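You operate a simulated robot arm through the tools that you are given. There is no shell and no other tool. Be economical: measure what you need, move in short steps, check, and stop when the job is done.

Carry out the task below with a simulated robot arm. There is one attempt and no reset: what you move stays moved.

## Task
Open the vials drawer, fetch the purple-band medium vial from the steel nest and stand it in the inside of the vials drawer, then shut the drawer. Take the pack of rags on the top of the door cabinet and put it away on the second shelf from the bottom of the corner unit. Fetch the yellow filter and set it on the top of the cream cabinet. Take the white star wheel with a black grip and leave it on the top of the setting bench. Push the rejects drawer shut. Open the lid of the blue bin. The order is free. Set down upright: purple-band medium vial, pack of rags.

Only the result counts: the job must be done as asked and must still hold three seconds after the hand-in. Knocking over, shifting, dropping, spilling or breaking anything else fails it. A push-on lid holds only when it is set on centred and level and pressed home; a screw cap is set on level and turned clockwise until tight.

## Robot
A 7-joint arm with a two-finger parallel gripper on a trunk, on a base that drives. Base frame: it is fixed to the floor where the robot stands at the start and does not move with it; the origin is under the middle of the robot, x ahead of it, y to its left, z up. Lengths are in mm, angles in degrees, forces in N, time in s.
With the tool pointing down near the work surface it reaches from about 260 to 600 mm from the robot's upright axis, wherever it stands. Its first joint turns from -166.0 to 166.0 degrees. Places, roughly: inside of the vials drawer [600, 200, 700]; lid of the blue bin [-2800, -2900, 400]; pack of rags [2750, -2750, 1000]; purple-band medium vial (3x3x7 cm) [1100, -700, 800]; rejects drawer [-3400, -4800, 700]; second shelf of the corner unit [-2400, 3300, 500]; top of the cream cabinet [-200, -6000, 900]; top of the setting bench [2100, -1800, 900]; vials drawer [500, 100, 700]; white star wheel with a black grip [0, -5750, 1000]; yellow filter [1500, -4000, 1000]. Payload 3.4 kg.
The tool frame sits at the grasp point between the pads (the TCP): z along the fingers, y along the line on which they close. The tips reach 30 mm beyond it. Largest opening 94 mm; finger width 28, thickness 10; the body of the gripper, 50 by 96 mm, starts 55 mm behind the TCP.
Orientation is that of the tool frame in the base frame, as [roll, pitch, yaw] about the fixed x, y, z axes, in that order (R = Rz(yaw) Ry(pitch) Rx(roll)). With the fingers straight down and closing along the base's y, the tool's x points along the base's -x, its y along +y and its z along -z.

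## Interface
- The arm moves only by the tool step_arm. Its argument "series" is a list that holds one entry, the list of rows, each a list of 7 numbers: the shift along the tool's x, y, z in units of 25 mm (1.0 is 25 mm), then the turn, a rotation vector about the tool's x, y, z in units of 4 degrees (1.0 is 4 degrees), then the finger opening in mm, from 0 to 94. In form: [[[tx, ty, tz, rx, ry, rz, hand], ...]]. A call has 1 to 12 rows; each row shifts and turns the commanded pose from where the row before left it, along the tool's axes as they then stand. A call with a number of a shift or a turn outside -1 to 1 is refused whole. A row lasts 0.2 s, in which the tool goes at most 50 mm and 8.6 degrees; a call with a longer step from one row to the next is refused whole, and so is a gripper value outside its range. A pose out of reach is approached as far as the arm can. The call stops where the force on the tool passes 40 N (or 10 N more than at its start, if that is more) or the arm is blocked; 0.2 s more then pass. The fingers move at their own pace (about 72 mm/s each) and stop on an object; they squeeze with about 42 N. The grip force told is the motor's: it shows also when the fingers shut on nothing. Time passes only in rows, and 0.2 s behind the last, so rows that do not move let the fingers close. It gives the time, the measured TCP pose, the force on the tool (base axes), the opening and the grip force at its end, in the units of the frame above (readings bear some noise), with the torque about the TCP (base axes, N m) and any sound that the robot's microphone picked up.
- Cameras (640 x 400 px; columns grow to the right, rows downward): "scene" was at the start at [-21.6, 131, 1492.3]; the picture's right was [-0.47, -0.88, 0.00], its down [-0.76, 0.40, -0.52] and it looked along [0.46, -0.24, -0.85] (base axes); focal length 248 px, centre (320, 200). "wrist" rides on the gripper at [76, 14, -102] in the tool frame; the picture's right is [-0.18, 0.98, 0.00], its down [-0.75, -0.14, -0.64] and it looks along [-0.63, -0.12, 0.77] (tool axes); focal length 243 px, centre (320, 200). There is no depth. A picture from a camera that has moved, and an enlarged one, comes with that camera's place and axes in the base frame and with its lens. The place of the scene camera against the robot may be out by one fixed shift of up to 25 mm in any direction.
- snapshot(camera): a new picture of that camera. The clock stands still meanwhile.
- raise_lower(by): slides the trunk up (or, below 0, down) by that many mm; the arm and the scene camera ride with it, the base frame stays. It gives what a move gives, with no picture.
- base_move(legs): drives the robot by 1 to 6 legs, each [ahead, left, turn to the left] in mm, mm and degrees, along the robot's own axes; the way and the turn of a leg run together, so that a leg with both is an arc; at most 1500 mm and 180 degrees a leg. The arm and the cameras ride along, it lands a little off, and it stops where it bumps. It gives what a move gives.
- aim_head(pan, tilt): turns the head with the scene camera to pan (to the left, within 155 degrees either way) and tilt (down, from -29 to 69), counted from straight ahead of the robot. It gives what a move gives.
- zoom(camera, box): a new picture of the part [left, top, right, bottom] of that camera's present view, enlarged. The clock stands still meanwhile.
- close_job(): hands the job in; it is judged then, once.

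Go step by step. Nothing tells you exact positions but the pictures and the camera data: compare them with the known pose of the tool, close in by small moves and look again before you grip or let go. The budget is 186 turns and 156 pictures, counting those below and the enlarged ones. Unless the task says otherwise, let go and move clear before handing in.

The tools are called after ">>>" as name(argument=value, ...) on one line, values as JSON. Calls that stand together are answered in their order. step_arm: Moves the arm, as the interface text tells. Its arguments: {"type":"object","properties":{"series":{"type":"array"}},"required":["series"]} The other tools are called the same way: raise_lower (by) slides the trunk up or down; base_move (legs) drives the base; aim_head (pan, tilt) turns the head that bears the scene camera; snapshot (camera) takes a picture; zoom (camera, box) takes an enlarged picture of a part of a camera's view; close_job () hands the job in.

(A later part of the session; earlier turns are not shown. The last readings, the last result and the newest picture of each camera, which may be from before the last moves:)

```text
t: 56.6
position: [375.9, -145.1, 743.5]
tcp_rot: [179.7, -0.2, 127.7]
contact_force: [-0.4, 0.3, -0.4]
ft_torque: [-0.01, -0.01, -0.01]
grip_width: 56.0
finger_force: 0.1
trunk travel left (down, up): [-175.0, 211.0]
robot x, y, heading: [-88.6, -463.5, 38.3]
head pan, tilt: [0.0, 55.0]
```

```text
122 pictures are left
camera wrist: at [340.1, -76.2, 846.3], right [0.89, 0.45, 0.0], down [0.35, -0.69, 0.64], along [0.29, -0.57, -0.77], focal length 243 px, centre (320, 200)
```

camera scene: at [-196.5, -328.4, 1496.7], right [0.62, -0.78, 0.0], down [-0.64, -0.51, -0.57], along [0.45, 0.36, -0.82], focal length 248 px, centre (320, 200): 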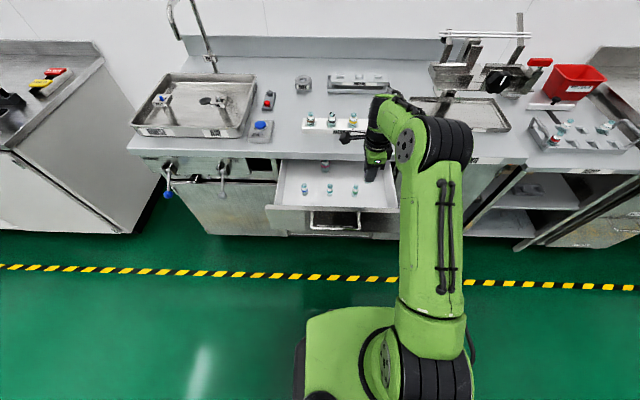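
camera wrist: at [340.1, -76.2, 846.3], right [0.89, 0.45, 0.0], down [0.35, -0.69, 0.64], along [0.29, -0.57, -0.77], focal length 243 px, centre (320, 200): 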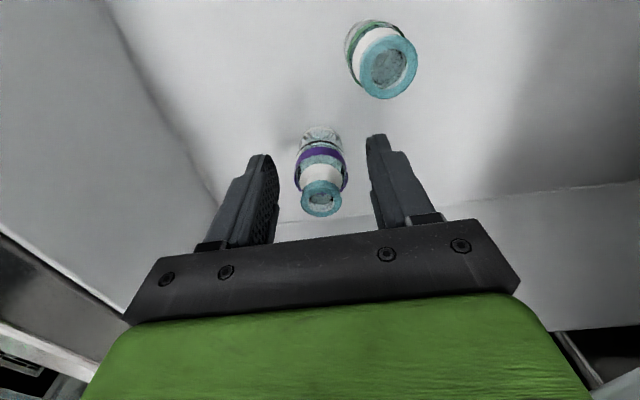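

The vial stands upright. Rise, move base a bit closer, and bring the closed fingers in front of the handle.

>>> step_arm(series=[[[0, 0, -0.5, 0, 0, 0, 56], [0, 0, -0.8, 0, 0, 0, 56], [0, 0, -1, 0, 0, 0, 56], [0, 0, -1, 0, 0, 0, 56], [0, 0, -1, 0, 0, 0, 56], [0, 0, -1, 0, 0, 0, 40], [0, 0, -1, 0, 0, 0, 0]]])

>>> base_move(legs=[[60, 0, -1.2]])

>>> step_arm(series=[[[0.48, -0.91, 0, 0, 0, 0, 0], [0.48, -0.91, 0, 0, 0, 0, 0], [0.48, -0.91, 0, 0, 0, 0, 0], [0.48, -0.91, 0, 0, 0, 0, 0], [0.48, -0.91, 0, 0, 0, 0, 0], [0.48, -0.91, 0, 0, 0, 0, 0], [0.48, -0.91, 0, 0, 0, 0, 0], [0.48, -0.91, 0, 0, 0, 0, 0], [0.48, -0.91, 0, 0, 0, 0, 0], [0.48, -0.91, 0, 0, 0, 0, 0], [0.48, -0.91, 0, 0, 0, 0, 0]]])

>>> snapshot(camera="wrist")

>>> snapshot(camera="scene")

```text
t: 58.2
position: [377.1, -146.0, 902.2]
tcp_rot: [179.8, -0.2, 127.7]
contact_force: [0.3, -0.7, 0.4]
ft_torque: [0.0, 0.01, 0.0]
grip_width: 0.0
finger_force: 13.6
trunk travel left (down, up): [-175.0, 211.0]
robot x, y, heading: [-90.2, -468.8, 38.2]
head pan, tilt: [0.0, 55.0]
```

```text
t: 59.2
position: [432.6, -117.8, 898.8]
tcp_rot: [179.9, -0.2, 126.4]
contact_force: [1.4, 0.6, 0.2]
ft_torque: [0.01, 0.04, -0.02]
grip_width: 0.0
finger_force: 33.1
trunk travel left (down, up): [-175.0, 211.0]
robot x, y, heading: [-42.3, -429.3, 37.0]
head pan, tilt: [0.0, 55.0]
```

```text
t: 61.6
position: [151.5, -161.4, 900.8]
tcp_rot: [179.7, -0.2, 126.3]
contact_force: [-0.1, 0.7, -0.4]
ft_torque: [0.01, -0.05, -0.02]
grip_width: 0.1
finger_force: 32.6
trunk travel left (down, up): [-175.0, 211.0]
robot x, y, heading: [-41.2, -428.3, 37.1]
head pan, tilt: [0.0, 55.0]
```

```text
121 pictures are left
camera wrist: at [117.6, -91.0, 1003.2], right [0.9, 0.44, 0.0], down [0.33, -0.69, 0.64], along [0.28, -0.57, -0.77], focal length 243 px, centre (320, 200)
```

wrist: 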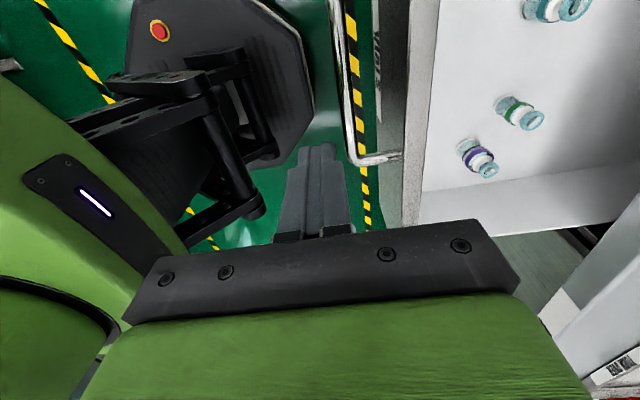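

```text
120 pictures are left
camera scene: at [-146.6, -290.2, 1496.7], right [0.6, -0.8, 0.0], down [-0.65, -0.5, -0.57], along [0.46, 0.35, -0.82], focal length 248 px, centre (320, 200)
```

scene: 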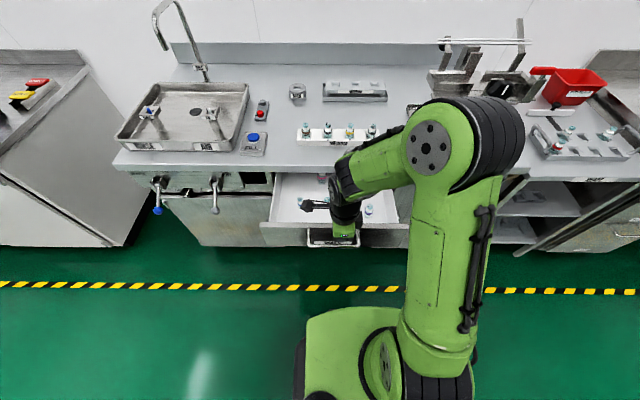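

Clear in front of the bar. Lower and push the drawer gently shut.

>>> step_arm(series=[[[0, -0.2, 0.95, 0, 0, 0, 0], [0, -0.2, 1, 0, 0, 0, 0], [0, 0, 1, 0, 0, 0, 0], [0, 0, 1, 0, 0, 0, 0], [0, 0, 1, 0, 0, 0, 0], [0, 0, 1, 0, 0, 0, 0], [0, 0.4, 0, 0, 0, 0, 0], [0, 0.4, 0, 0, 0, 0, 0], [0, 0.4, 0, 0, 0, 0, 0], [0, 0.4, 0, 0, 0, 0, 0], [0, 0.4, 0, 0, 0, 0, 0], [0, 0.4, 0, 0, 0, 0, 0]]])

>>> snapshot(camera="scene")

```text
t: 64.2
position: [193.6, -131.9, 752.4]
tcp_rot: [179.7, -0.3, 126.3]
contact_force: [0.7, 0.4, -0.2]
ft_torque: [-0.01, 0.02, 0.0]
grip_width: 0.1
finger_force: 33.3
trunk travel left (down, up): [-175.0, 211.0]
robot x, y, heading: [-43.8, -428.5, 37.2]
head pan, tilt: [0.0, 55.0]
```

```text
119 pictures are left
camera scene: at [-145.7, -290.0, 1496.7], right [0.6, -0.8, 0.0], down [-0.65, -0.5, -0.57], along [0.46, 0.35, -0.82], focal length 248 px, centre (320, 200)
```

scene: 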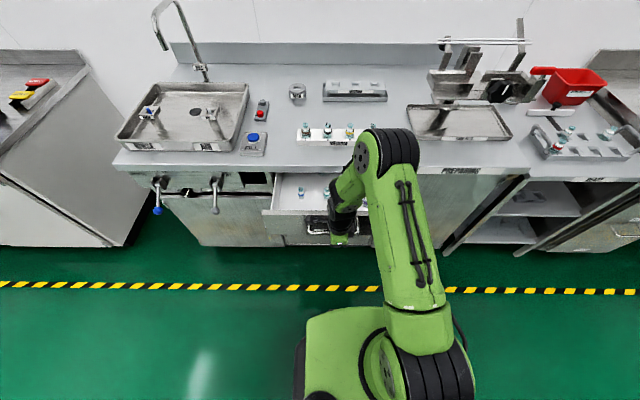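

>>> step_arm(series=[[[0, 0.4, 0, 0, 0, 0, 0], [0, 0.4, 0, 0, 0, 0, 0], [0, 0.4, 0, 0, 0, 0, 0], [0, 0.4, 0, 0, 0, 0, 0], [0, 0.4, 0, 0, 0, 0, 0], [0, 0.4, 0, 0, 0, 0, 0], [0, 0.4, 0, 0, 0, 0, 0], [0, 0.4, 0, 0, 0, 0, 0], [0, 0.4, 0, 0, 0, 0, 0], [0, 0.4, 0, 0, 0, 0, 0], [0, 0.4, 0, 0, 0, 0, 0], [0, 0.4, 0, 0, 0, 0, 0]]])

>>> step_arm(series=[[[0, 0.4, 0, 0, 0, 0, 0], [0, 0.4, 0, 0, 0, 0, 0], [0, 0.4, 0, 0, 0, 0, 0], [0, 0.4, 0, 0, 0, 0, 0], [0, 0.4, 0, 0, 0, 0, 0], [0, 0.4, 0, 0, 0, 0, 0], [0, 0.4, 0, 0, 0, 0, 0], [0, 0.4, 0, 0, 0, 0, 0], [0, 0.4, 0, 0, 0, 0, 0]]])

>>> zoom(camera="scene", box=[240, 110, 440, 260])

>>> snapshot(camera="wrist")

```text
t: 66.8
position: [290.0, -59.3, 750.7]
tcp_rot: [179.7, -0.2, 126.3]
contact_force: [0.6, 0.0, -0.1]
ft_torque: [-0.03, 0.02, 0.0]
grip_width: 0.0
finger_force: 33.0
trunk travel left (down, up): [-175.0, 211.0]
robot x, y, heading: [-43.3, -427.0, 37.0]
head pan, tilt: [0.0, 55.0]
```

```text
t: 68.6
position: [342.4, -18.8, 752.5]
tcp_rot: [-179.3, -0.2, 126.6]
contact_force: [-23.0, -19.0, 13.1]
ft_torque: [2.38, -2.87, -0.14]
grip_width: 0.0
finger_force: 33.1
trunk travel left (down, up): [-175.0, 211.0]
robot x, y, heading: [-41.0, -431.4, 37.2]
head pan, tilt: [0.0, 55.0]
stopped in row 8: the force on the tool passed its limit at 57 N (the readings are from after the stop); the commanded pose is now the measured one
```

```text
2.67 times, centred on (340, 185) of scene
camera zoom: at [-151.7, -295.6, 1497.0], right [0.6, -0.8, 0.0], down [-0.65, -0.49, -0.58], along [0.46, 0.35, -0.82], focal length 661 px, centre (267, 240)
```

zoom: 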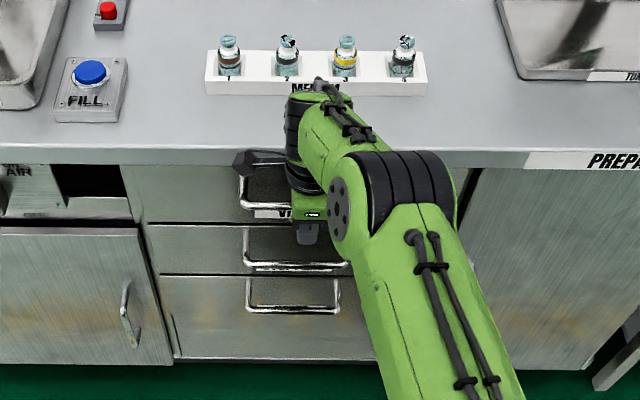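

```text
117 pictures are left
camera wrist: at [309.1, 51.1, 854.6], right [0.9, 0.44, -0.01], down [0.34, -0.69, 0.64], along [0.27, -0.58, -0.77], focal length 243 px, centre (320, 200)
```

wrist: 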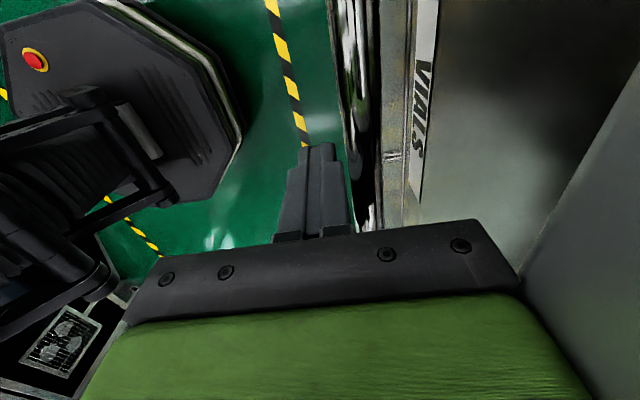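

The push stopped with a firm force; I'll press a touch more to verify it is fully home.

>>> step_arm(series=[[[0, 0.3, 0, 0, 0, 0, 0], [0, 0.3, 0, 0, 0, 0, 0], [0, 0.3, 0, 0, 0, 0, 0]]])

>>> step_arm(series=[[[0, -0.8, 0, 0, 0, 0, 0], [0, -1, 0, 0, 0, 0, 0], [0, -1, 0, 0, 0, 0, 0], [0, 0, -1, 0, 0, 0, 0], [0, 0, -1, 0, 0, 0, 0], [0, 0, -1, 0, 0, 0, 0], [0, 0, -1, 0, 0, 0, 0], [0, -0.5, -1, 0, 0, 0, 0], [0, -0.5, -1, 0, 0, 0, 0], [0, -0.5, -1, 0, 0, 0, 0]]])

>>> zoom(camera="scene", box=[240, 110, 440, 260])

>>> snapshot(camera="wrist")

```text
t: 68.9
position: [342.4, -20.4, 752.1]
tcp_rot: [-178.9, -0.2, 126.5]
contact_force: [-18.7, -18.1, 12.1]
ft_torque: [2.24, -2.52, -0.08]
grip_width: 0.0
finger_force: 33.3
trunk travel left (down, up): [-175.0, 211.0]
robot x, y, heading: [-40.2, -428.8, 37.3]
head pan, tilt: [0.0, 55.0]
stopped in row 1: the force on the tool passed its limit at 49 N (the readings are from after the stop); the commanded pose is now the measured one
```

```text
t: 71.1
position: [260.7, -79.6, 927.3]
tcp_rot: [-178.8, -0.2, 126.4]
contact_force: [-0.5, 0.5, -0.5]
ft_torque: [0.03, 0.01, 0.02]
grip_width: 0.1
finger_force: 33.3
trunk travel left (down, up): [-175.0, 211.0]
robot x, y, heading: [-41.9, -431.8, 37.4]
head pan, tilt: [0.0, 55.0]
```

```text
2.67 times, centred on (340, 185) of scene
camera zoom: at [-147.3, -291.5, 1496.7], right [0.6, -0.8, 0.0], down [-0.65, -0.5, -0.57], along [0.46, 0.35, -0.82], focal length 661 px, centre (267, 240)
```

zoom: 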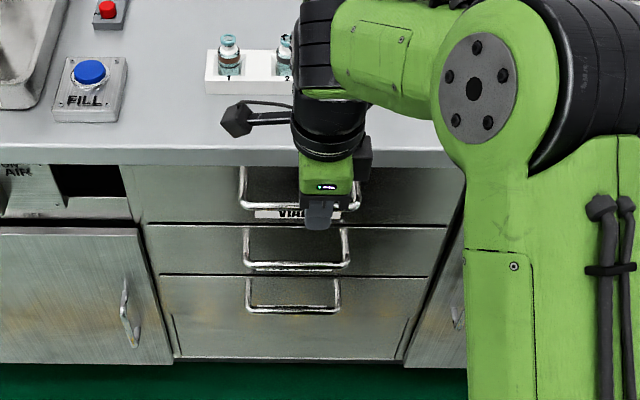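

```text
115 pictures are left
camera wrist: at [229.2, -8.6, 1029.7], right [0.9, 0.44, -0.02], down [0.35, -0.68, 0.64], along [0.27, -0.59, -0.77], focal length 243 px, centre (320, 200)
```

wrist: 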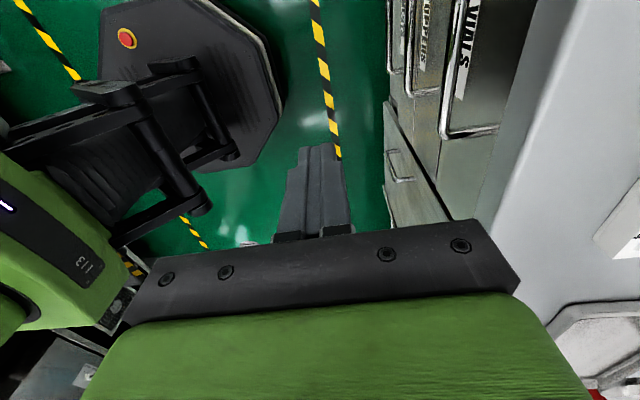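

The drawer is shut with the vial inside. Next I'll head down the corridor (rightwards along the bench) and look around for the setting bench, rags and filter.

>>> base_move(legs=[[-250, 0, 0], [0, -1500, 0], [0, -700, 0]])

>>> aim_head(pan=-60, tilt=25)

>>> snapshot(camera="scene")

>>> aim_head(pan=-120, tilt=25)

>>> snapshot(camera="scene")

>>> aim_head(pan=0, tilt=35)

>>> snapshot(camera="scene")

```text
t: 83.4
position: [1396.0, -2000.9, 927.9]
tcp_rot: [-178.7, -0.2, 126.4]
contact_force: [-0.3, -0.8, -0.1]
ft_torque: [0.02, -0.03, 0.02]
grip_width: 0.1
finger_force: 32.4
trunk travel left (down, up): [-175.0, 211.0]
robot x, y, heading: [1094.7, -2350.9, 37.2]
head pan, tilt: [0.0, 55.0]
```

```text
t: 84.7
position: [1396.2, -2000.2, 927.2]
tcp_rot: [-178.7, -0.2, 126.3]
contact_force: [-1.0, 0.5, -0.3]
ft_torque: [0.03, 0.01, 0.01]
grip_width: 0.0
finger_force: 33.4
trunk travel left (down, up): [-175.0, 211.0]
robot x, y, heading: [1084.8, -2349.4, 37.1]
head pan, tilt: [-60.0, 25.0]
```

```text
114 pictures are left
camera scene: at [1013.5, -2291.1, 1540.7], right [-0.39, -0.92, 0.0], down [-0.39, 0.16, -0.91], along [0.83, -0.35, -0.42], focal length 248 px, centre (320, 200)
```

scene: 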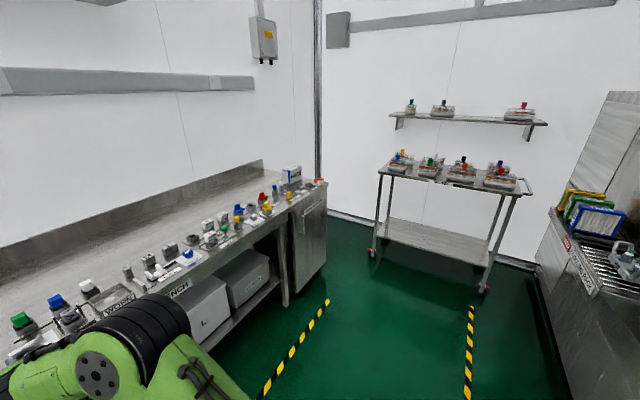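

```text
t: 86.0
position: [1396.3, -2001.5, 926.7]
tcp_rot: [-178.8, -0.3, 126.3]
contact_force: [0.3, -0.7, -0.2]
ft_torque: [0.02, 0.01, 0.01]
grip_width: 0.0
finger_force: 32.8
trunk travel left (down, up): [-175.0, 211.0]
robot x, y, heading: [1093.8, -2348.2, 37.0]
head pan, tilt: [-120.0, 25.0]
```

```text
113 pictures are left
camera scene: at [940.0, -2346.7, 1540.7], right [-0.99, -0.12, 0.0], down [-0.05, 0.42, -0.91], along [0.11, -0.9, -0.42], focal length 248 px, centre (320, 200)
```

scene: 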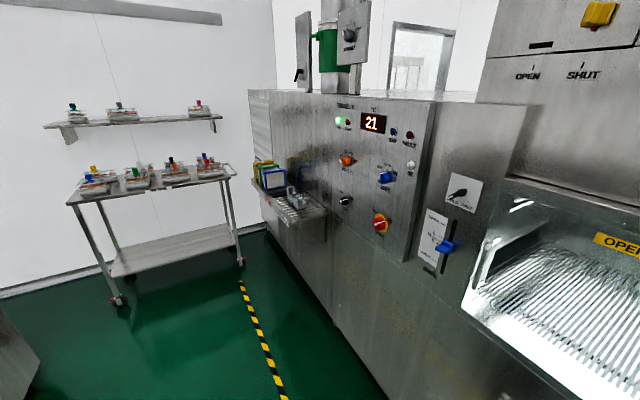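

```text
t: 88.0
position: [1394.2, -2001.0, 926.5]
tcp_rot: [-178.8, -0.2, 126.4]
contact_force: [-0.5, 0.3, 0.2]
ft_torque: [0.0, -0.03, 0.0]
grip_width: 0.1
finger_force: 33.1
trunk travel left (down, up): [-175.0, 211.0]
robot x, y, heading: [1088.7, -2348.5, 37.3]
head pan, tilt: [0.0, 35.0]
```

```text
112 pictures are left
camera scene: at [999.0, -2202.2, 1525.0], right [0.6, -0.8, 0.0], down [-0.46, -0.35, -0.82], along [0.65, 0.49, -0.57], focal length 248 px, centre (320, 200)
```

scene: 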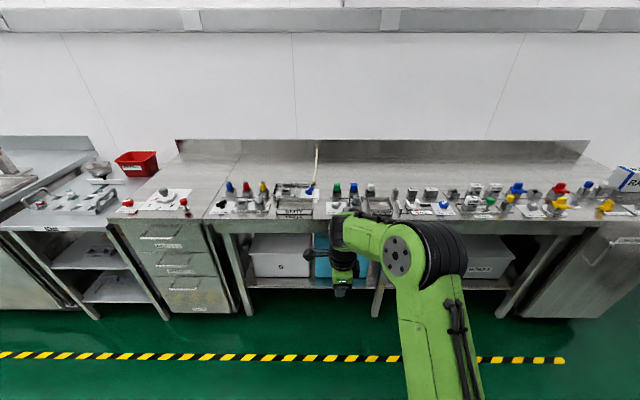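

Filters (blue, green, yellow frames) stand on a roller shelf at the machine's far end; the rags box is at the end of the bench. I'll drive toward the filters and face them.

>>> base_move(legs=[[0, -1350, 0], [0, 0, -90], [0, 0, -90]])

>>> aim_head(pan=0, tilt=40)

>>> snapshot(camera="scene")

>>> snapshot(camera="wrist")

```text
t: 102.3
position: [1566.9, -3763.3, 927.2]
tcp_rot: [-178.8, -0.2, -54.9]
contact_force: [-0.7, -0.5, 0.2]
ft_torque: [0.01, -0.02, -0.01]
grip_width: 0.1
finger_force: 32.8
trunk travel left (down, up): [-175.0, 211.0]
robot x, y, heading: [1880.4, -3416.2, -143.9]
head pan, tilt: [0.0, 35.0]
```

```text
t: 103.0
position: [1565.3, -3763.7, 927.3]
tcp_rot: [-178.8, 0.0, -54.9]
contact_force: [0.8, 0.3, 0.7]
ft_torque: [0.02, -0.03, 0.04]
grip_width: 0.1
finger_force: 33.7
trunk travel left (down, up): [-175.0, 211.0]
robot x, y, heading: [1883.1, -3418.9, -144.2]
head pan, tilt: [0.0, 40.0]
```

```text
111 pictures are left
camera scene: at [1925.4, -3545.1, 1517.4], right [-0.59, 0.81, 0.0], down [0.52, 0.38, -0.77], along [-0.62, -0.45, -0.64], focal length 248 px, centre (320, 200)
```

scene: 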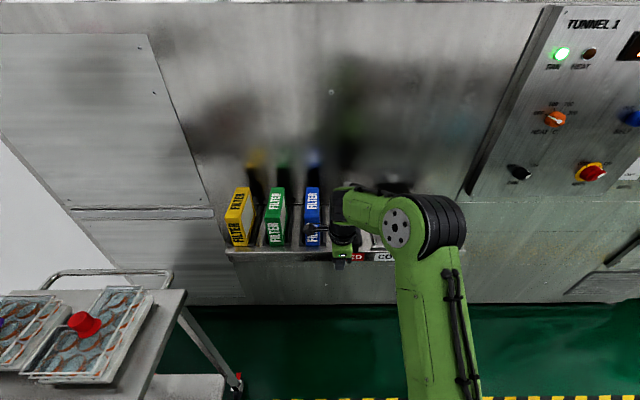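

```text
110 pictures are left
camera wrist: at [1596.3, -3833.7, 1029.2], right [-0.91, -0.42, -0.02], down [-0.33, 0.69, 0.64], along [-0.25, 0.59, -0.77], focal length 243 px, centre (320, 200)
```

wrist: 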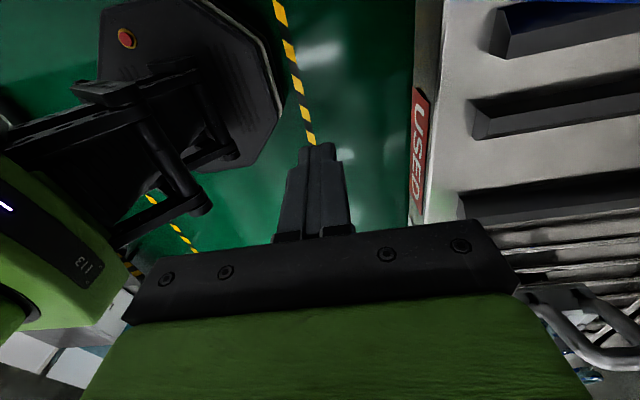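

>>> zoom(camera="scene", box=[200, 140, 380, 270])

```text
3.08 times, centred on (290, 205) of scene
camera zoom: at [1925.4, -3545.1, 1517.4], right [-0.59, 0.81, 0.0], down [0.52, 0.38, -0.77], along [-0.62, -0.45, -0.64], focal length 762 px, centre (412, 185)
```

zoom: 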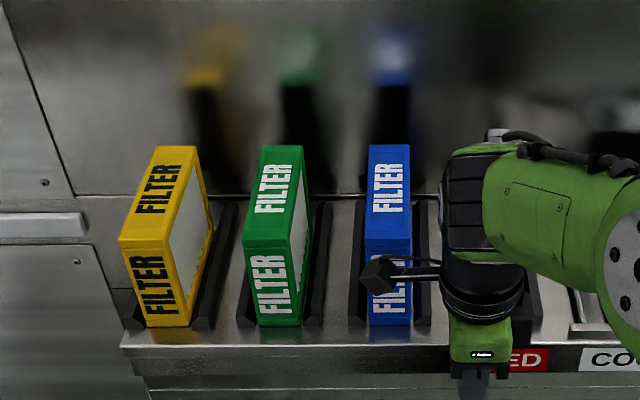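

Yellow is the leftmost. I'll retract and raise the arm, turn the tool so it closes across the filter's thickness, then shift the base left and forward.

>>> step_arm(series=[[[0, -0.8, -1, 0, 0, 0, 0], [0, -0.8, -1, 0, 0, 0, 20], [0, -0.8, -1, 0, 0, 0, 40], [0, -0.8, -1, 0, 0, 0, 80], [0, -0.8, -1, 0, 0, 0, 80], [0, -0.8, -1, 0, 0, 0, 80], [0, 0, -1, 0, 0, -1, 80], [0, 0, -1, 0, 0, -1, 80], [0, 0, 0, 0, 0, -1, 80], [0, 0, 0, 0, 0, -1, 80], [0, 0, 0, 0, 0, -1, 80], [0, 0, 0, 0, 0, -1, 80]]])

>>> step_arm(series=[[[0, 0, 0, 0, 0, -1, 80], [0, 0, 0, 0, 0, -1, 80], [0, 0, 0, 0, 0, -1, 80], [0, 0, 0, 0, 0, -1, 80], [0, 0, 0, 0, 0, -1, 80], [0, 0, 0, 0, 0, -1, 80], [0, 0, 0, 0, 0, -1, 80], [0, 0, 0, 0, 0, -1, 80], [0, 0, 0, 0, 0, -1, 80], [0, 0, 0, 0, 0, -1, 80], [0, 0, 0, 0, 0, -1, 80], [0, 0, 0, 0, 0, -1, 80]]])

>>> step_arm(series=[[[0, 0, 0, 0, 0, -1, 80], [0, 0, 0, 0, 0, -1, 80], [0, 0, 0, 0, 0, -1, 80], [0, 0, 0, 0, 0, -1, 80], [0, 0, 0, 0, 0, -1, 80]]])

>>> base_move(legs=[[0, 210, 1.4], [200, 0, 0]])

>>> snapshot(camera="scene")

>>> snapshot(camera="wrist")

```text
t: 105.6
position: [1661.4, -3695.2, 1129.0]
tcp_rot: [-179.0, -0.5, -30.7]
contact_force: [-1.2, -0.2, 0.0]
ft_torque: [0.02, -0.01, 0.03]
grip_width: 80.1
finger_force: 0.1
trunk travel left (down, up): [-175.0, 211.0]
robot x, y, heading: [1879.6, -3421.0, -143.8]
head pan, tilt: [0.0, 40.0]
```

```text
t: 108.2
position: [1662.0, -3695.7, 1130.1]
tcp_rot: [-179.8, -1.2, 17.4]
contact_force: [-0.2, 0.2, -0.4]
ft_torque: [-0.02, 0.02, -0.02]
grip_width: 80.2
finger_force: 0.0
trunk travel left (down, up): [-175.0, 211.0]
robot x, y, heading: [1877.6, -3418.7, -144.0]
head pan, tilt: [0.0, 40.0]
```

```text
t: 109.4
position: [1660.3, -3695.1, 1129.3]
tcp_rot: [179.8, -1.1, 37.3]
contact_force: [0.2, -0.2, -0.3]
ft_torque: [-0.03, 0.03, -0.05]
grip_width: 80.0
finger_force: 0.0
trunk travel left (down, up): [-175.0, 211.0]
robot x, y, heading: [1881.1, -3417.3, -144.0]
head pan, tilt: [0.0, 40.0]
```

```text
t: 112.2
position: [1631.1, -3990.1, 1127.9]
tcp_rot: [179.9, -1.2, 38.3]
contact_force: [-0.6, 0.3, 0.3]
ft_torque: [0.02, 0.0, 0.02]
grip_width: 80.1
finger_force: 0.2
trunk travel left (down, up): [-175.0, 211.0]
robot x, y, heading: [1844.6, -3711.9, -143.0]
head pan, tilt: [0.0, 40.0]
```

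```text
108 pictures are left
camera scene: at [1892.7, -3836.0, 1517.4], right [-0.6, 0.8, 0.0], down [0.51, 0.39, -0.77], along [-0.61, -0.46, -0.64], focal length 248 px, centre (320, 200)
```

scene: 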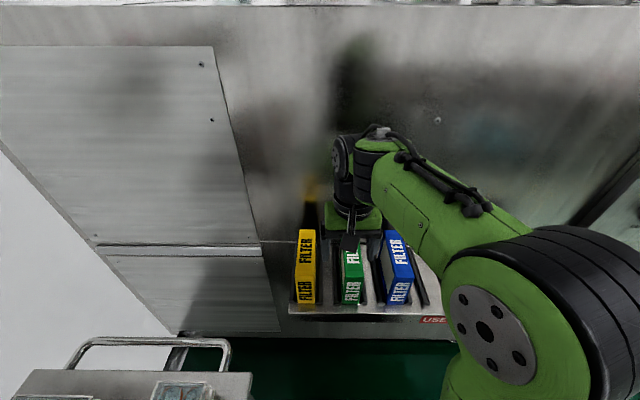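

```text
107 pictures are left
camera wrist: at [1697.1, -3956.0, 1232.6], right [0.47, -0.88, 0.0], down [-0.69, -0.36, 0.63], along [-0.55, -0.29, -0.78], focal length 243 px, centre (320, 200)
```

wrist: 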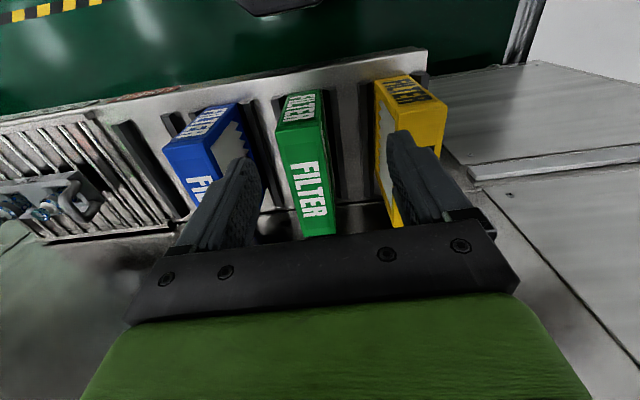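

>>> zoom(camera="wrist", box=[260, 50, 480, 240])

>>> zoom(camera="scene", box=[270, 200, 450, 320])

```text
2.11 times, centred on (370, 145) of wrist
camera zoom: at [1697.1, -3956.0, 1232.6], right [0.47, -0.88, 0.0], down [-0.69, -0.36, 0.63], along [-0.55, -0.29, -0.78], focal length 511 px, centre (215, 316)
```

zoom: 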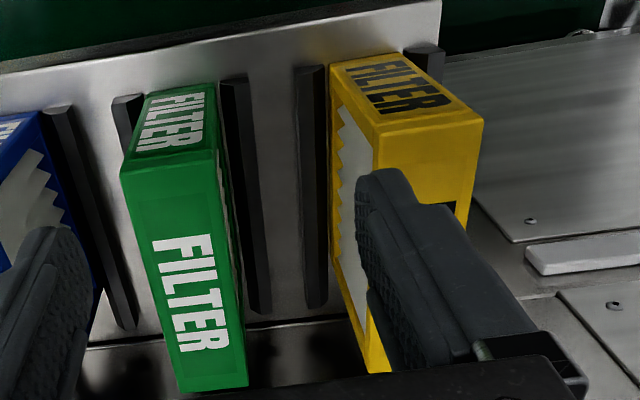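

```text
3.33 times, centred on (360, 260) of scene
camera zoom: at [1892.7, -3836.0, 1517.4], right [-0.6, 0.8, 0.0], down [0.51, 0.39, -0.77], along [-0.61, -0.46, -0.64], focal length 826 px, centre (187, 0)
```

zoom: 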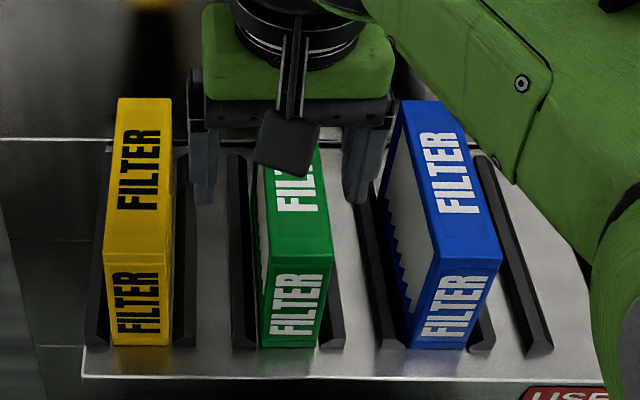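

>>> step_arm(series=[[[-0.7, 0.9, -0.5, 0, 0.3, 0, 80], [-0.7, 0.9, -0.5, 0, 0, 0, 80], [-0.7, 0.9, 0, 0, 0, 0, 80]]])

>>> snapshot(camera="wrist")

>>> snapshot(camera="scene")

```text
t: 113.0
position: [1631.2, -4078.1, 1150.9]
tcp_rot: [179.8, -2.3, 38.4]
contact_force: [0.2, -0.6, 0.9]
ft_torque: [0.01, -0.01, -0.04]
grip_width: 80.2
finger_force: 0.1
trunk travel left (down, up): [-175.0, 211.0]
robot x, y, heading: [1846.3, -3709.3, -142.6]
head pan, tilt: [0.0, 40.0]
```

```text
104 pictures are left
camera wrist: at [1695.7, -4043.7, 1256.2], right [0.47, -0.88, -0.01], down [-0.7, -0.37, 0.61], along [-0.54, -0.28, -0.79], focal length 243 px, centre (320, 200)
```

wrist: 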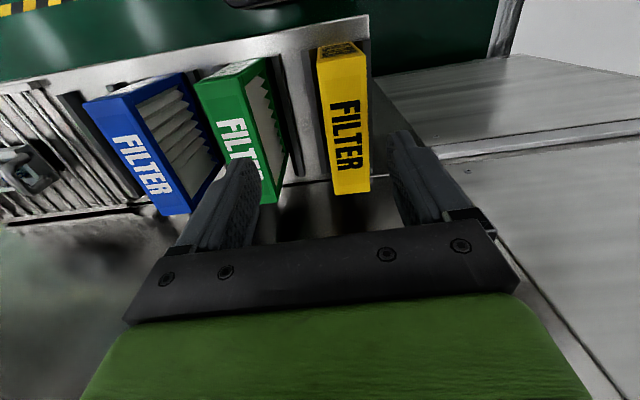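

```text
103 pictures are left
camera scene: at [1893.7, -3836.6, 1517.2], right [-0.6, 0.8, 0.0], down [0.51, 0.39, -0.77], along [-0.61, -0.46, -0.64], focal length 248 px, centre (320, 200)
```

scene: 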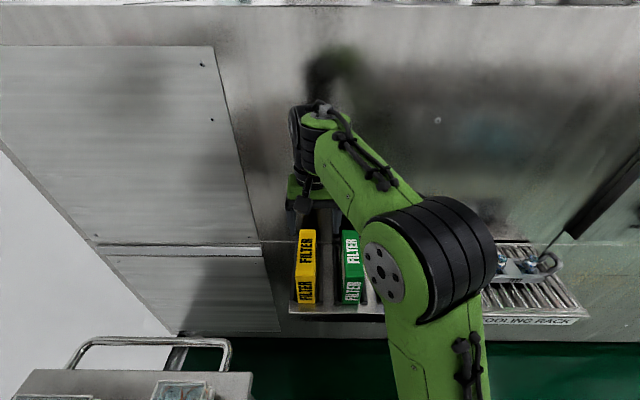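

Filter top centre is near [1616, −4117, 1007], 43 mm thick. Align and descend.

>>> step_arm(series=[[[-0.5, 0.48, 0, 0, -0.57, 0.3, 80], [-0.5, 0.48, 0, 0, 0, 0, 80], [0, 0, 1, 0, 0, 0, 80], [0, 0, 1, 0, 0, 0, 80], [0, 0, 1, 0, 0, 0, 80]]])

>>> snapshot(camera="wrist")

```text
t: 114.2
position: [1628.4, -4111.6, 1077.2]
tcp_rot: [179.8, -0.1, 37.2]
contact_force: [0.3, 0.0, -0.8]
ft_torque: [0.01, -0.02, 0.01]
grip_width: 79.9
finger_force: 0.1
trunk travel left (down, up): [-175.0, 211.0]
robot x, y, heading: [1842.7, -3711.0, -143.0]
head pan, tilt: [0.0, 40.0]
```

```text
102 pictures are left
camera wrist: at [1697.1, -4076.3, 1179.0], right [0.45, -0.89, 0.0], down [-0.69, -0.34, 0.64], along [-0.57, -0.29, -0.77], focal length 243 px, centre (320, 200)
```

wrist: 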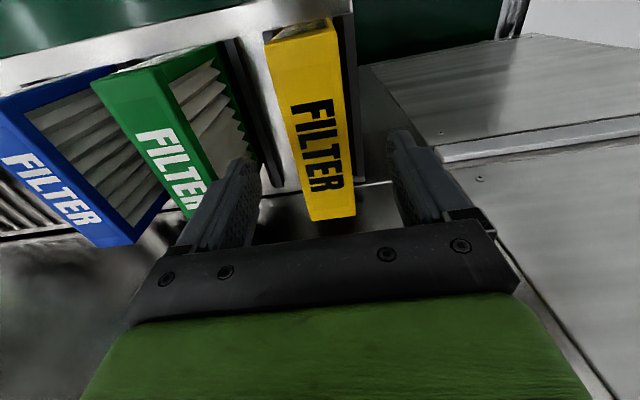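

Centred on the filter. Descend and grip.

>>> step_arm(series=[[[0, 0, 0.9, 0, 0, 0, 80], [0, 0, 0.9, 0, 0, 0, 80], [0, 0, 0.9, 0, 0, 0, 80], [0, 0, 0.9, 0, 0, 0, 80], [0, 0, 0, 0, 0, 0, 30], [0, 0, 0, 0, 0, 0, 30], [0, 0, 0, 0, 0, 0, 30], [0, 0, 0, 0, 0, 0, 30]]])

>>> snapshot(camera="wrist")

```text
t: 116.0
position: [1625.9, -4111.7, 986.3]
tcp_rot: [179.8, -0.1, 37.3]
contact_force: [-0.6, -0.2, 0.0]
ft_torque: [0.05, 0.07, -0.01]
grip_width: 49.1
finger_force: 41.9
trunk travel left (down, up): [-175.0, 211.0]
robot x, y, heading: [1842.7, -3710.7, -143.2]
head pan, tilt: [0.0, 40.0]
```

```text
101 pictures are left
camera wrist: at [1694.6, -4076.2, 1088.5], right [0.45, -0.89, 0.0], down [-0.69, -0.34, 0.64], along [-0.57, -0.29, -0.77], focal length 243 px, centre (320, 200)
```

wrist: 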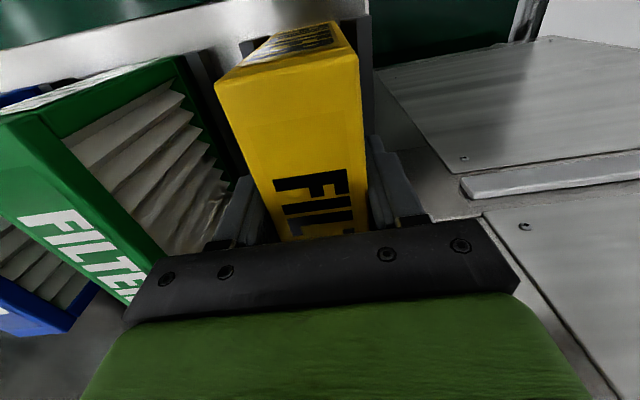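

Gripped. Lift straight up, and check.

>>> step_arm(series=[[[0, 0, -0.5, 0, 0, 0, 30], [0, 0, -1, 0, 0, 0, 30], [0, 0, -1, 0, 0, 0, 30], [0, 0, -1, 0, 0, 0, 30], [0, 0, -1, 0, 0, 0, 30], [0, 0, -1, 0, 0, 0, 30], [0, 0, -1, 0, 0, 0, 30], [0, 0, -1, 0, 0, 0, 30]]])

>>> snapshot(camera="scene")

```text
t: 117.8
position: [1626.7, -4110.3, 1176.0]
tcp_rot: [179.8, -0.2, 37.2]
contact_force: [0.5, 0.2, -2.7]
ft_torque: [0.01, -0.01, 0.0]
grip_width: 49.2
finger_force: 42.3
trunk travel left (down, up): [-175.0, 211.0]
robot x, y, heading: [1842.5, -3710.6, -142.6]
head pan, tilt: [0.0, 40.0]
```

```text
100 pictures are left
camera scene: at [1893.9, -3835.3, 1517.4], right [-0.6, 0.8, 0.0], down [0.51, 0.39, -0.77], along [-0.61, -0.46, -0.64], focal length 248 px, centre (320, 200)
```

scene: 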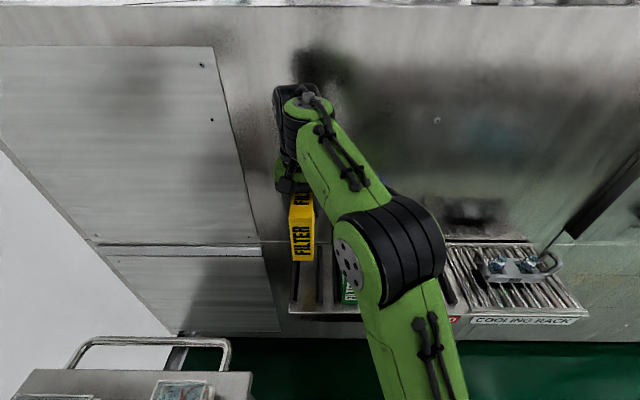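

Filter held. I need the route to the area behind this machine row; I'll check both ends with the head.

>>> aim_head(pan=50, tilt=20)

>>> snapshot(camera="scene")

>>> aim_head(pan=-80, tilt=15)

>>> snapshot(camera="scene")

```text
t: 119.0
position: [1627.0, -4110.7, 1174.8]
tcp_rot: [179.8, -0.2, 37.2]
contact_force: [0.6, 0.1, -2.0]
ft_torque: [-0.01, -0.01, 0.01]
grip_width: 49.1
finger_force: 42.0
trunk travel left (down, up): [-175.0, 211.0]
robot x, y, heading: [1841.8, -3708.7, -142.7]
head pan, tilt: [50.0, 20.0]
```

```text
99 pictures are left
camera scene: at [1956.9, -3876.9, 1548.8], right [-1.0, 0.05, 0.0], down [0.02, 0.34, -0.94], along [-0.05, -0.94, -0.34], focal length 248 px, centre (320, 200)
```

scene: 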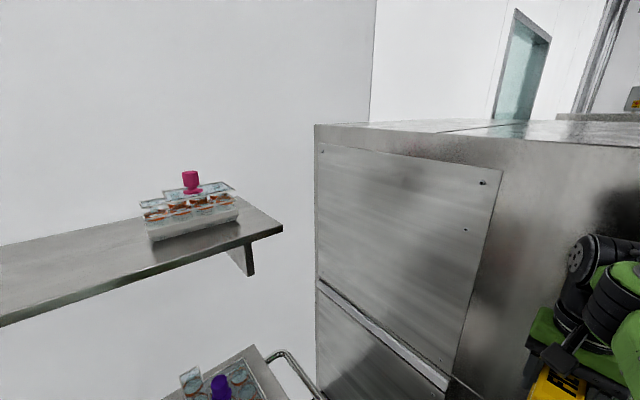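

```text
t: 121.1
position: [1626.4, -4110.5, 1174.4]
tcp_rot: [179.8, -0.2, 37.1]
contact_force: [-0.4, -0.1, -2.4]
ft_torque: [-0.01, 0.01, -0.01]
grip_width: 49.2
finger_force: 41.8
trunk travel left (down, up): [-175.0, 211.0]
robot x, y, heading: [1845.8, -3708.8, -143.0]
head pan, tilt: [-80.0, 15.0]
```

```text
98 pictures are left
camera scene: at [1893.1, -3720.5, 1557.0], right [0.68, 0.73, 0.0], down [0.19, -0.18, -0.97], along [-0.71, 0.66, -0.26], focal length 248 px, centre (320, 200)
```

scene: 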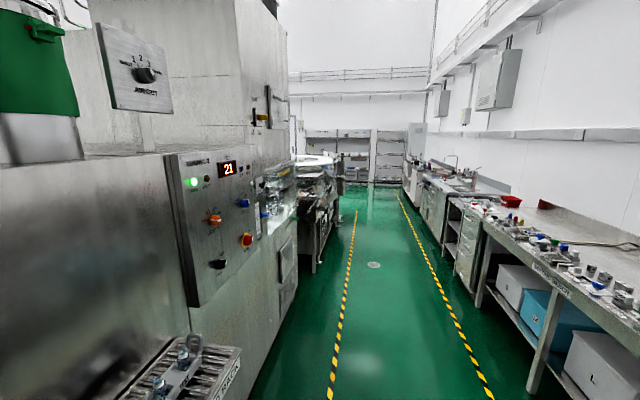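

No gap at this end; the way round is at the far (sink) end of the aisle. I'll back off, tuck the arm, and drive down the aisle.

>>> base_move(legs=[[-260, 0, 0]])

>>> step_arm(series=[[[1, -0.5, 0, 0, 0, 0, 30], [1, -0.5, 0, 0, 0, 0, 30], [1, -0.5, 0, 0, 0, 0, 30], [1, -0.5, 0, 0, 0, 0, 30], [1, -0.5, 0, 0, 0, 0, 30]]])

>>> base_move(legs=[[0, -1500, 0], [0, -1500, 0], [0, -1300, 0]])

>>> aim_head(pan=-20, tilt=20)

>>> snapshot(camera="scene")

>>> aim_head(pan=-85, tilt=20)

>>> snapshot(camera="scene")

```text
t: 123.0
position: [1837.9, -3950.6, 1175.7]
tcp_rot: [179.8, 0.0, 37.4]
contact_force: [-0.8, -0.1, -2.2]
ft_torque: [0.04, -0.02, 0.01]
grip_width: 49.1
finger_force: 41.8
trunk travel left (down, up): [-175.0, 211.0]
robot x, y, heading: [2054.3, -3547.2, -142.9]
head pan, tilt: [-80.0, 15.0]
```

```text
t: 124.2
position: [1899.8, -3825.0, 1175.2]
tcp_rot: [179.8, 0.0, 37.5]
contact_force: [-0.4, 0.8, -2.4]
ft_torque: [0.01, 0.0, -0.01]
grip_width: 49.1
finger_force: 41.8
trunk travel left (down, up): [-175.0, 211.0]
robot x, y, heading: [2052.3, -3550.3, -142.5]
head pan, tilt: [-80.0, 15.0]
```

```text
t: 144.6
position: [-754.4, -526.5, 1174.7]
tcp_rot: [179.7, 0.0, 41.2]
contact_force: [-1.0, -0.2, -1.4]
ft_torque: [-0.01, 0.01, -0.02]
grip_width: 49.1
finger_force: 42.3
trunk travel left (down, up): [-175.0, 211.0]
robot x, y, heading: [-618.1, -244.0, -138.9]
head pan, tilt: [-80.0, 15.0]
```

```text
t: 145.9
position: [-754.0, -527.0, 1175.5]
tcp_rot: [179.8, -0.2, 41.1]
contact_force: [-0.1, 0.0, -1.0]
ft_torque: [0.02, 0.0, -0.04]
grip_width: 49.0
finger_force: 42.1
trunk travel left (down, up): [-175.0, 211.0]
robot x, y, heading: [-616.8, -243.6, -138.8]
head pan, tilt: [-20.0, 20.0]
```

```text
97 pictures are left
camera scene: at [-581.2, -340.4, 1548.8], right [-0.36, 0.93, 0.0], down [0.32, 0.12, -0.94], along [-0.88, -0.34, -0.34], focal length 248 px, centre (320, 200)
```

scene: 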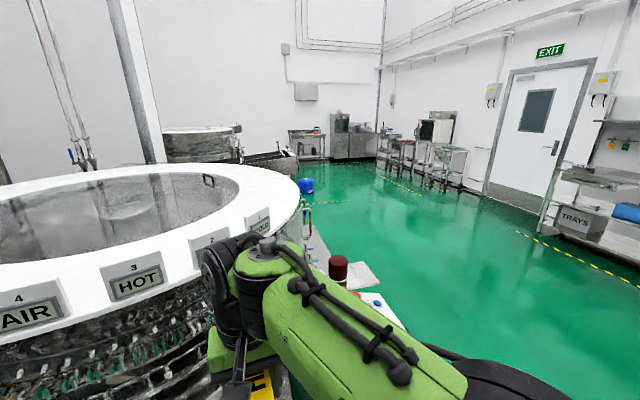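

```text
t: 147.2
position: [-753.4, -526.9, 1175.1]
tcp_rot: [179.8, -0.1, 41.0]
contact_force: [0.1, 0.7, -2.4]
ft_torque: [0.0, -0.05, -0.02]
grip_width: 49.0
finger_force: 42.3
trunk travel left (down, up): [-175.0, 211.0]
robot x, y, heading: [-612.9, -241.8, -139.4]
head pan, tilt: [-85.0, 20.0]
```

```text
96 pictures are left
camera scene: at [-561.3, -242.5, 1548.8], right [0.69, 0.72, 0.0], down [0.25, -0.24, -0.94], along [-0.68, 0.65, -0.34], focal length 248 px, centre (320, 200)
```

scene: 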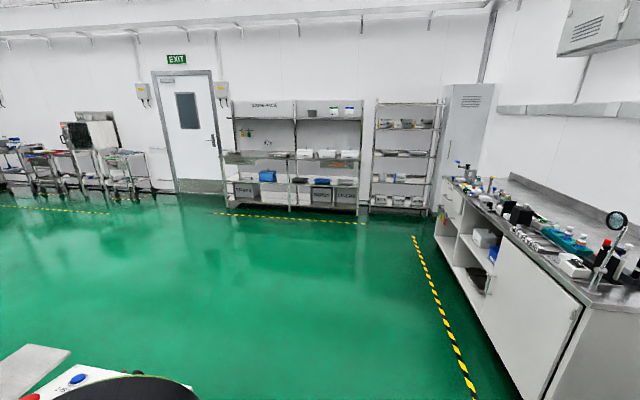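

Route opens past the turntable. I'll correct heading, continue right to clear the control panel, then look along −n.

>>> base_move(legs=[[-80, 0, -3.5], [0, -1400, 0]])

>>> aim_head(pan=10, tilt=18)

>>> snapshot(camera="scene")

```text
t: 154.9
position: [-1573.7, 643.9, 1176.1]
tcp_rot: [179.9, -0.1, 38.5]
contact_force: [-0.4, 0.9, -2.5]
ft_torque: [-0.01, -0.02, -0.04]
grip_width: 49.1
finger_force: 42.0
trunk travel left (down, up): [-175.0, 211.0]
robot x, y, heading: [-1424.1, 922.5, -141.6]
head pan, tilt: [-85.0, 20.0]
```

```text
t: 156.6
position: [-1571.2, 645.3, 1175.3]
tcp_rot: [179.8, -0.1, 38.4]
contact_force: [0.3, 0.6, -1.7]
ft_torque: [0.03, -0.08, -0.01]
grip_width: 49.0
finger_force: 42.1
trunk travel left (down, up): [-175.0, 211.0]
robot x, y, heading: [-1421.7, 923.0, -141.5]
head pan, tilt: [10.0, 18.0]
```

```text
95 pictures are left
camera scene: at [-1365.6, 781.8, 1552.0], right [-0.75, 0.66, 0.0], down [0.21, 0.23, -0.95], along [-0.63, -0.71, -0.31], focal length 248 px, centre (320, 200)
```

scene: 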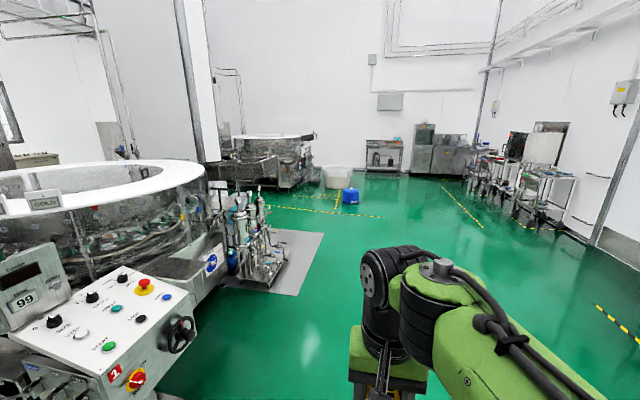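

I'll drive forward along the open floor past the pump skid and look left for the rear aisle.

>>> base_move(legs=[[0, 0, -1.3], [1500, 0, 0], [900, 0, 0]])

>>> aim_head(pan=70, tilt=18)

>>> snapshot(camera="scene")

>>> aim_head(pan=20, tilt=18)

>>> snapshot(camera="scene")

```text
t: 168.8
position: [-3509.9, -815.0, 1175.4]
tcp_rot: [179.9, -0.1, 37.1]
contact_force: [0.2, 0.5, -2.1]
ft_torque: [0.01, -0.03, 0.03]
grip_width: 49.1
finger_force: 41.5
trunk travel left (down, up): [-175.0, 211.0]
robot x, y, heading: [-3354.9, -539.8, -142.9]
head pan, tilt: [10.0, 18.0]
```

```text
t: 170.2
position: [-3509.3, -814.8, 1175.3]
tcp_rot: [179.8, -0.1, 37.2]
contact_force: [0.5, 0.3, -2.3]
ft_torque: [0.0, -0.01, 0.01]
grip_width: 48.9
finger_force: 42.2
trunk travel left (down, up): [-175.0, 211.0]
robot x, y, heading: [-3352.2, -540.5, -142.6]
head pan, tilt: [70.0, 18.0]
```

```text
94 pictures are left
camera scene: at [-3210.0, -703.1, 1552.1], right [-0.96, -0.29, 0.0], down [-0.09, 0.3, -0.95], along [0.28, -0.91, -0.31], focal length 248 px, centre (320, 200)
```

scene: 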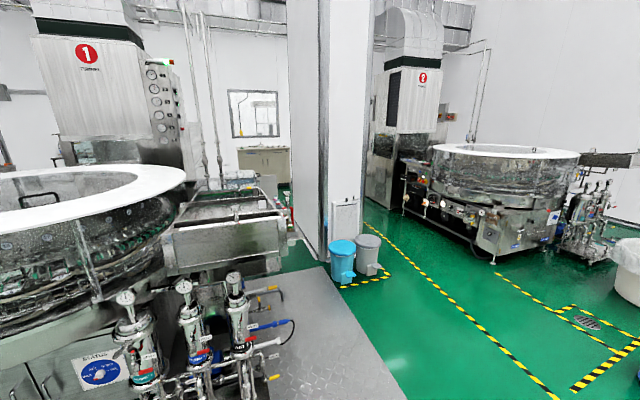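

```text
t: 171.3
position: [-3509.9, -815.3, 1174.9]
tcp_rot: [179.8, -0.2, 37.3]
contact_force: [-0.3, -0.2, -2.2]
ft_torque: [0.01, 0.0, 0.04]
grip_width: 48.9
finger_force: 41.8
trunk travel left (down, up): [-175.0, 211.0]
robot x, y, heading: [-3352.6, -539.6, -142.9]
head pan, tilt: [20.0, 18.0]
```

```text
93 pictures are left
camera scene: at [-3288.0, -692.4, 1552.0], right [-0.84, 0.54, 0.0], down [0.17, 0.26, -0.95], along [-0.51, -0.8, -0.31], focal length 248 px, centre (320, 200)
```

scene: 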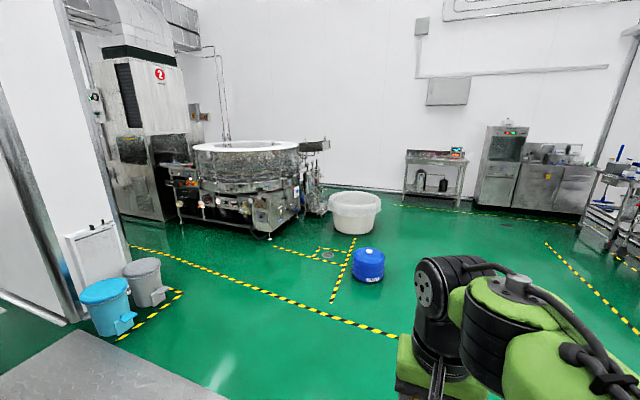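

I see the blue bin by a partition wall and the cream cabinet far behind it. I'll drive to the lane beyond the wall, keeping clear of the drum and bins, and look down it.

>>> base_move(legs=[[1500, 0, 0], [50, 1000, 0], [330, 0, 0]])

>>> aim_head(pan=85, tilt=18)

>>> snapshot(camera="scene")

```text
t: 185.3
position: [-4357.2, -2748.5, 1175.9]
tcp_rot: [179.7, -0.1, 37.8]
contact_force: [-0.5, 0.2, -2.1]
ft_torque: [0.04, -0.07, -0.01]
grip_width: 49.0
finger_force: 42.0
trunk travel left (down, up): [-175.0, 211.0]
robot x, y, heading: [-4204.1, -2471.7, -142.2]
head pan, tilt: [20.0, 18.0]
```

```text
t: 186.6
position: [-4357.7, -2748.1, 1175.7]
tcp_rot: [179.8, -0.1, 37.8]
contact_force: [-0.2, 0.4, -1.9]
ft_torque: [0.01, -0.03, -0.01]
grip_width: 49.0
finger_force: 41.8
trunk travel left (down, up): [-175.0, 211.0]
robot x, y, heading: [-4201.6, -2476.7, -142.4]
head pan, tilt: [85.0, 18.0]
```

```text
92 pictures are left
camera scene: at [-4035.3, -2622.5, 1552.1], right [-0.84, -0.54, 0.0], down [-0.17, 0.26, -0.95], along [0.51, -0.8, -0.31], focal length 248 px, centre (320, 200)
```

scene: 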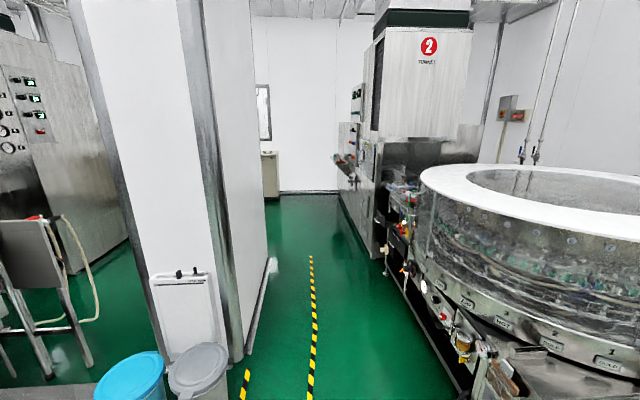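

The lane is clear to the far wall, where the cream cabinet stands. Driving down the lane.

>>> base_move(legs=[[60, 1400, -0.4], [0, 1400, 0], [0, 1250, 0]])

>>> aim_head(pan=120, tilt=22)

>>> snapshot(camera="scene")

```text
t: 206.1
position: [-1904.6, -5978.5, 1175.5]
tcp_rot: [179.8, -0.1, 39.3]
contact_force: [-0.2, -0.3, -1.6]
ft_torque: [0.0, 0.01, -0.02]
grip_width: 48.8
finger_force: 42.1
trunk travel left (down, up): [-175.0, 211.0]
robot x, y, heading: [-1762.2, -5698.3, -141.0]
head pan, tilt: [85.0, 18.0]
```

```text
t: 207.1
position: [-1905.4, -5979.7, 1175.2]
tcp_rot: [179.8, 0.0, 39.3]
contact_force: [0.5, 0.0, -2.2]
ft_torque: [0.05, -0.03, 0.01]
grip_width: 48.7
finger_force: 42.2
trunk travel left (down, up): [-175.0, 211.0]
robot x, y, heading: [-1761.5, -5702.3, -140.9]
head pan, tilt: [120.0, 22.0]
```

```text
91 pictures are left
camera scene: at [-1552.5, -5800.8, 1545.6], right [-0.36, -0.93, 0.0], down [-0.35, 0.13, -0.93], along [0.87, -0.33, -0.37], focal length 248 px, centre (320, 200)
```

scene: 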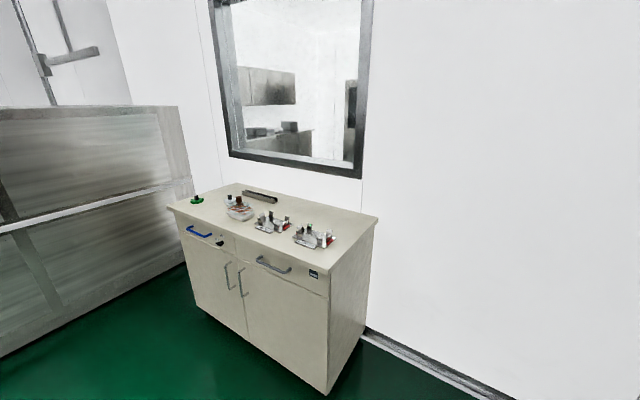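

The cream cabinet is against the end wall. Zoom on its top.

>>> zoom(camera="scene", box=[160, 170, 390, 290])

```text
2.78 times, centred on (275, 230) of scene
camera zoom: at [-1552.5, -5800.8, 1545.6], right [-0.36, -0.93, 0.0], down [-0.35, 0.13, -0.93], along [0.87, -0.33, -0.37], focal length 689 px, centre (445, 116)
```

zoom: 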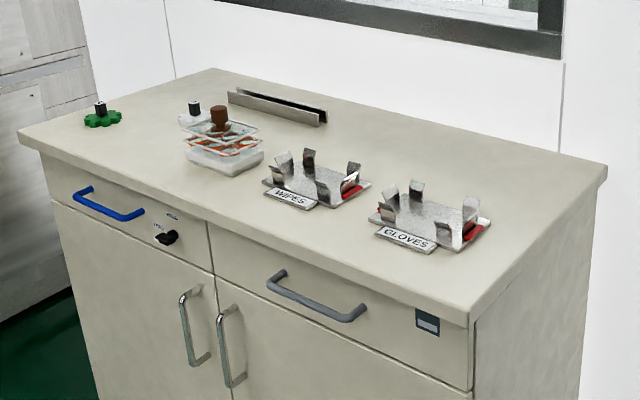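

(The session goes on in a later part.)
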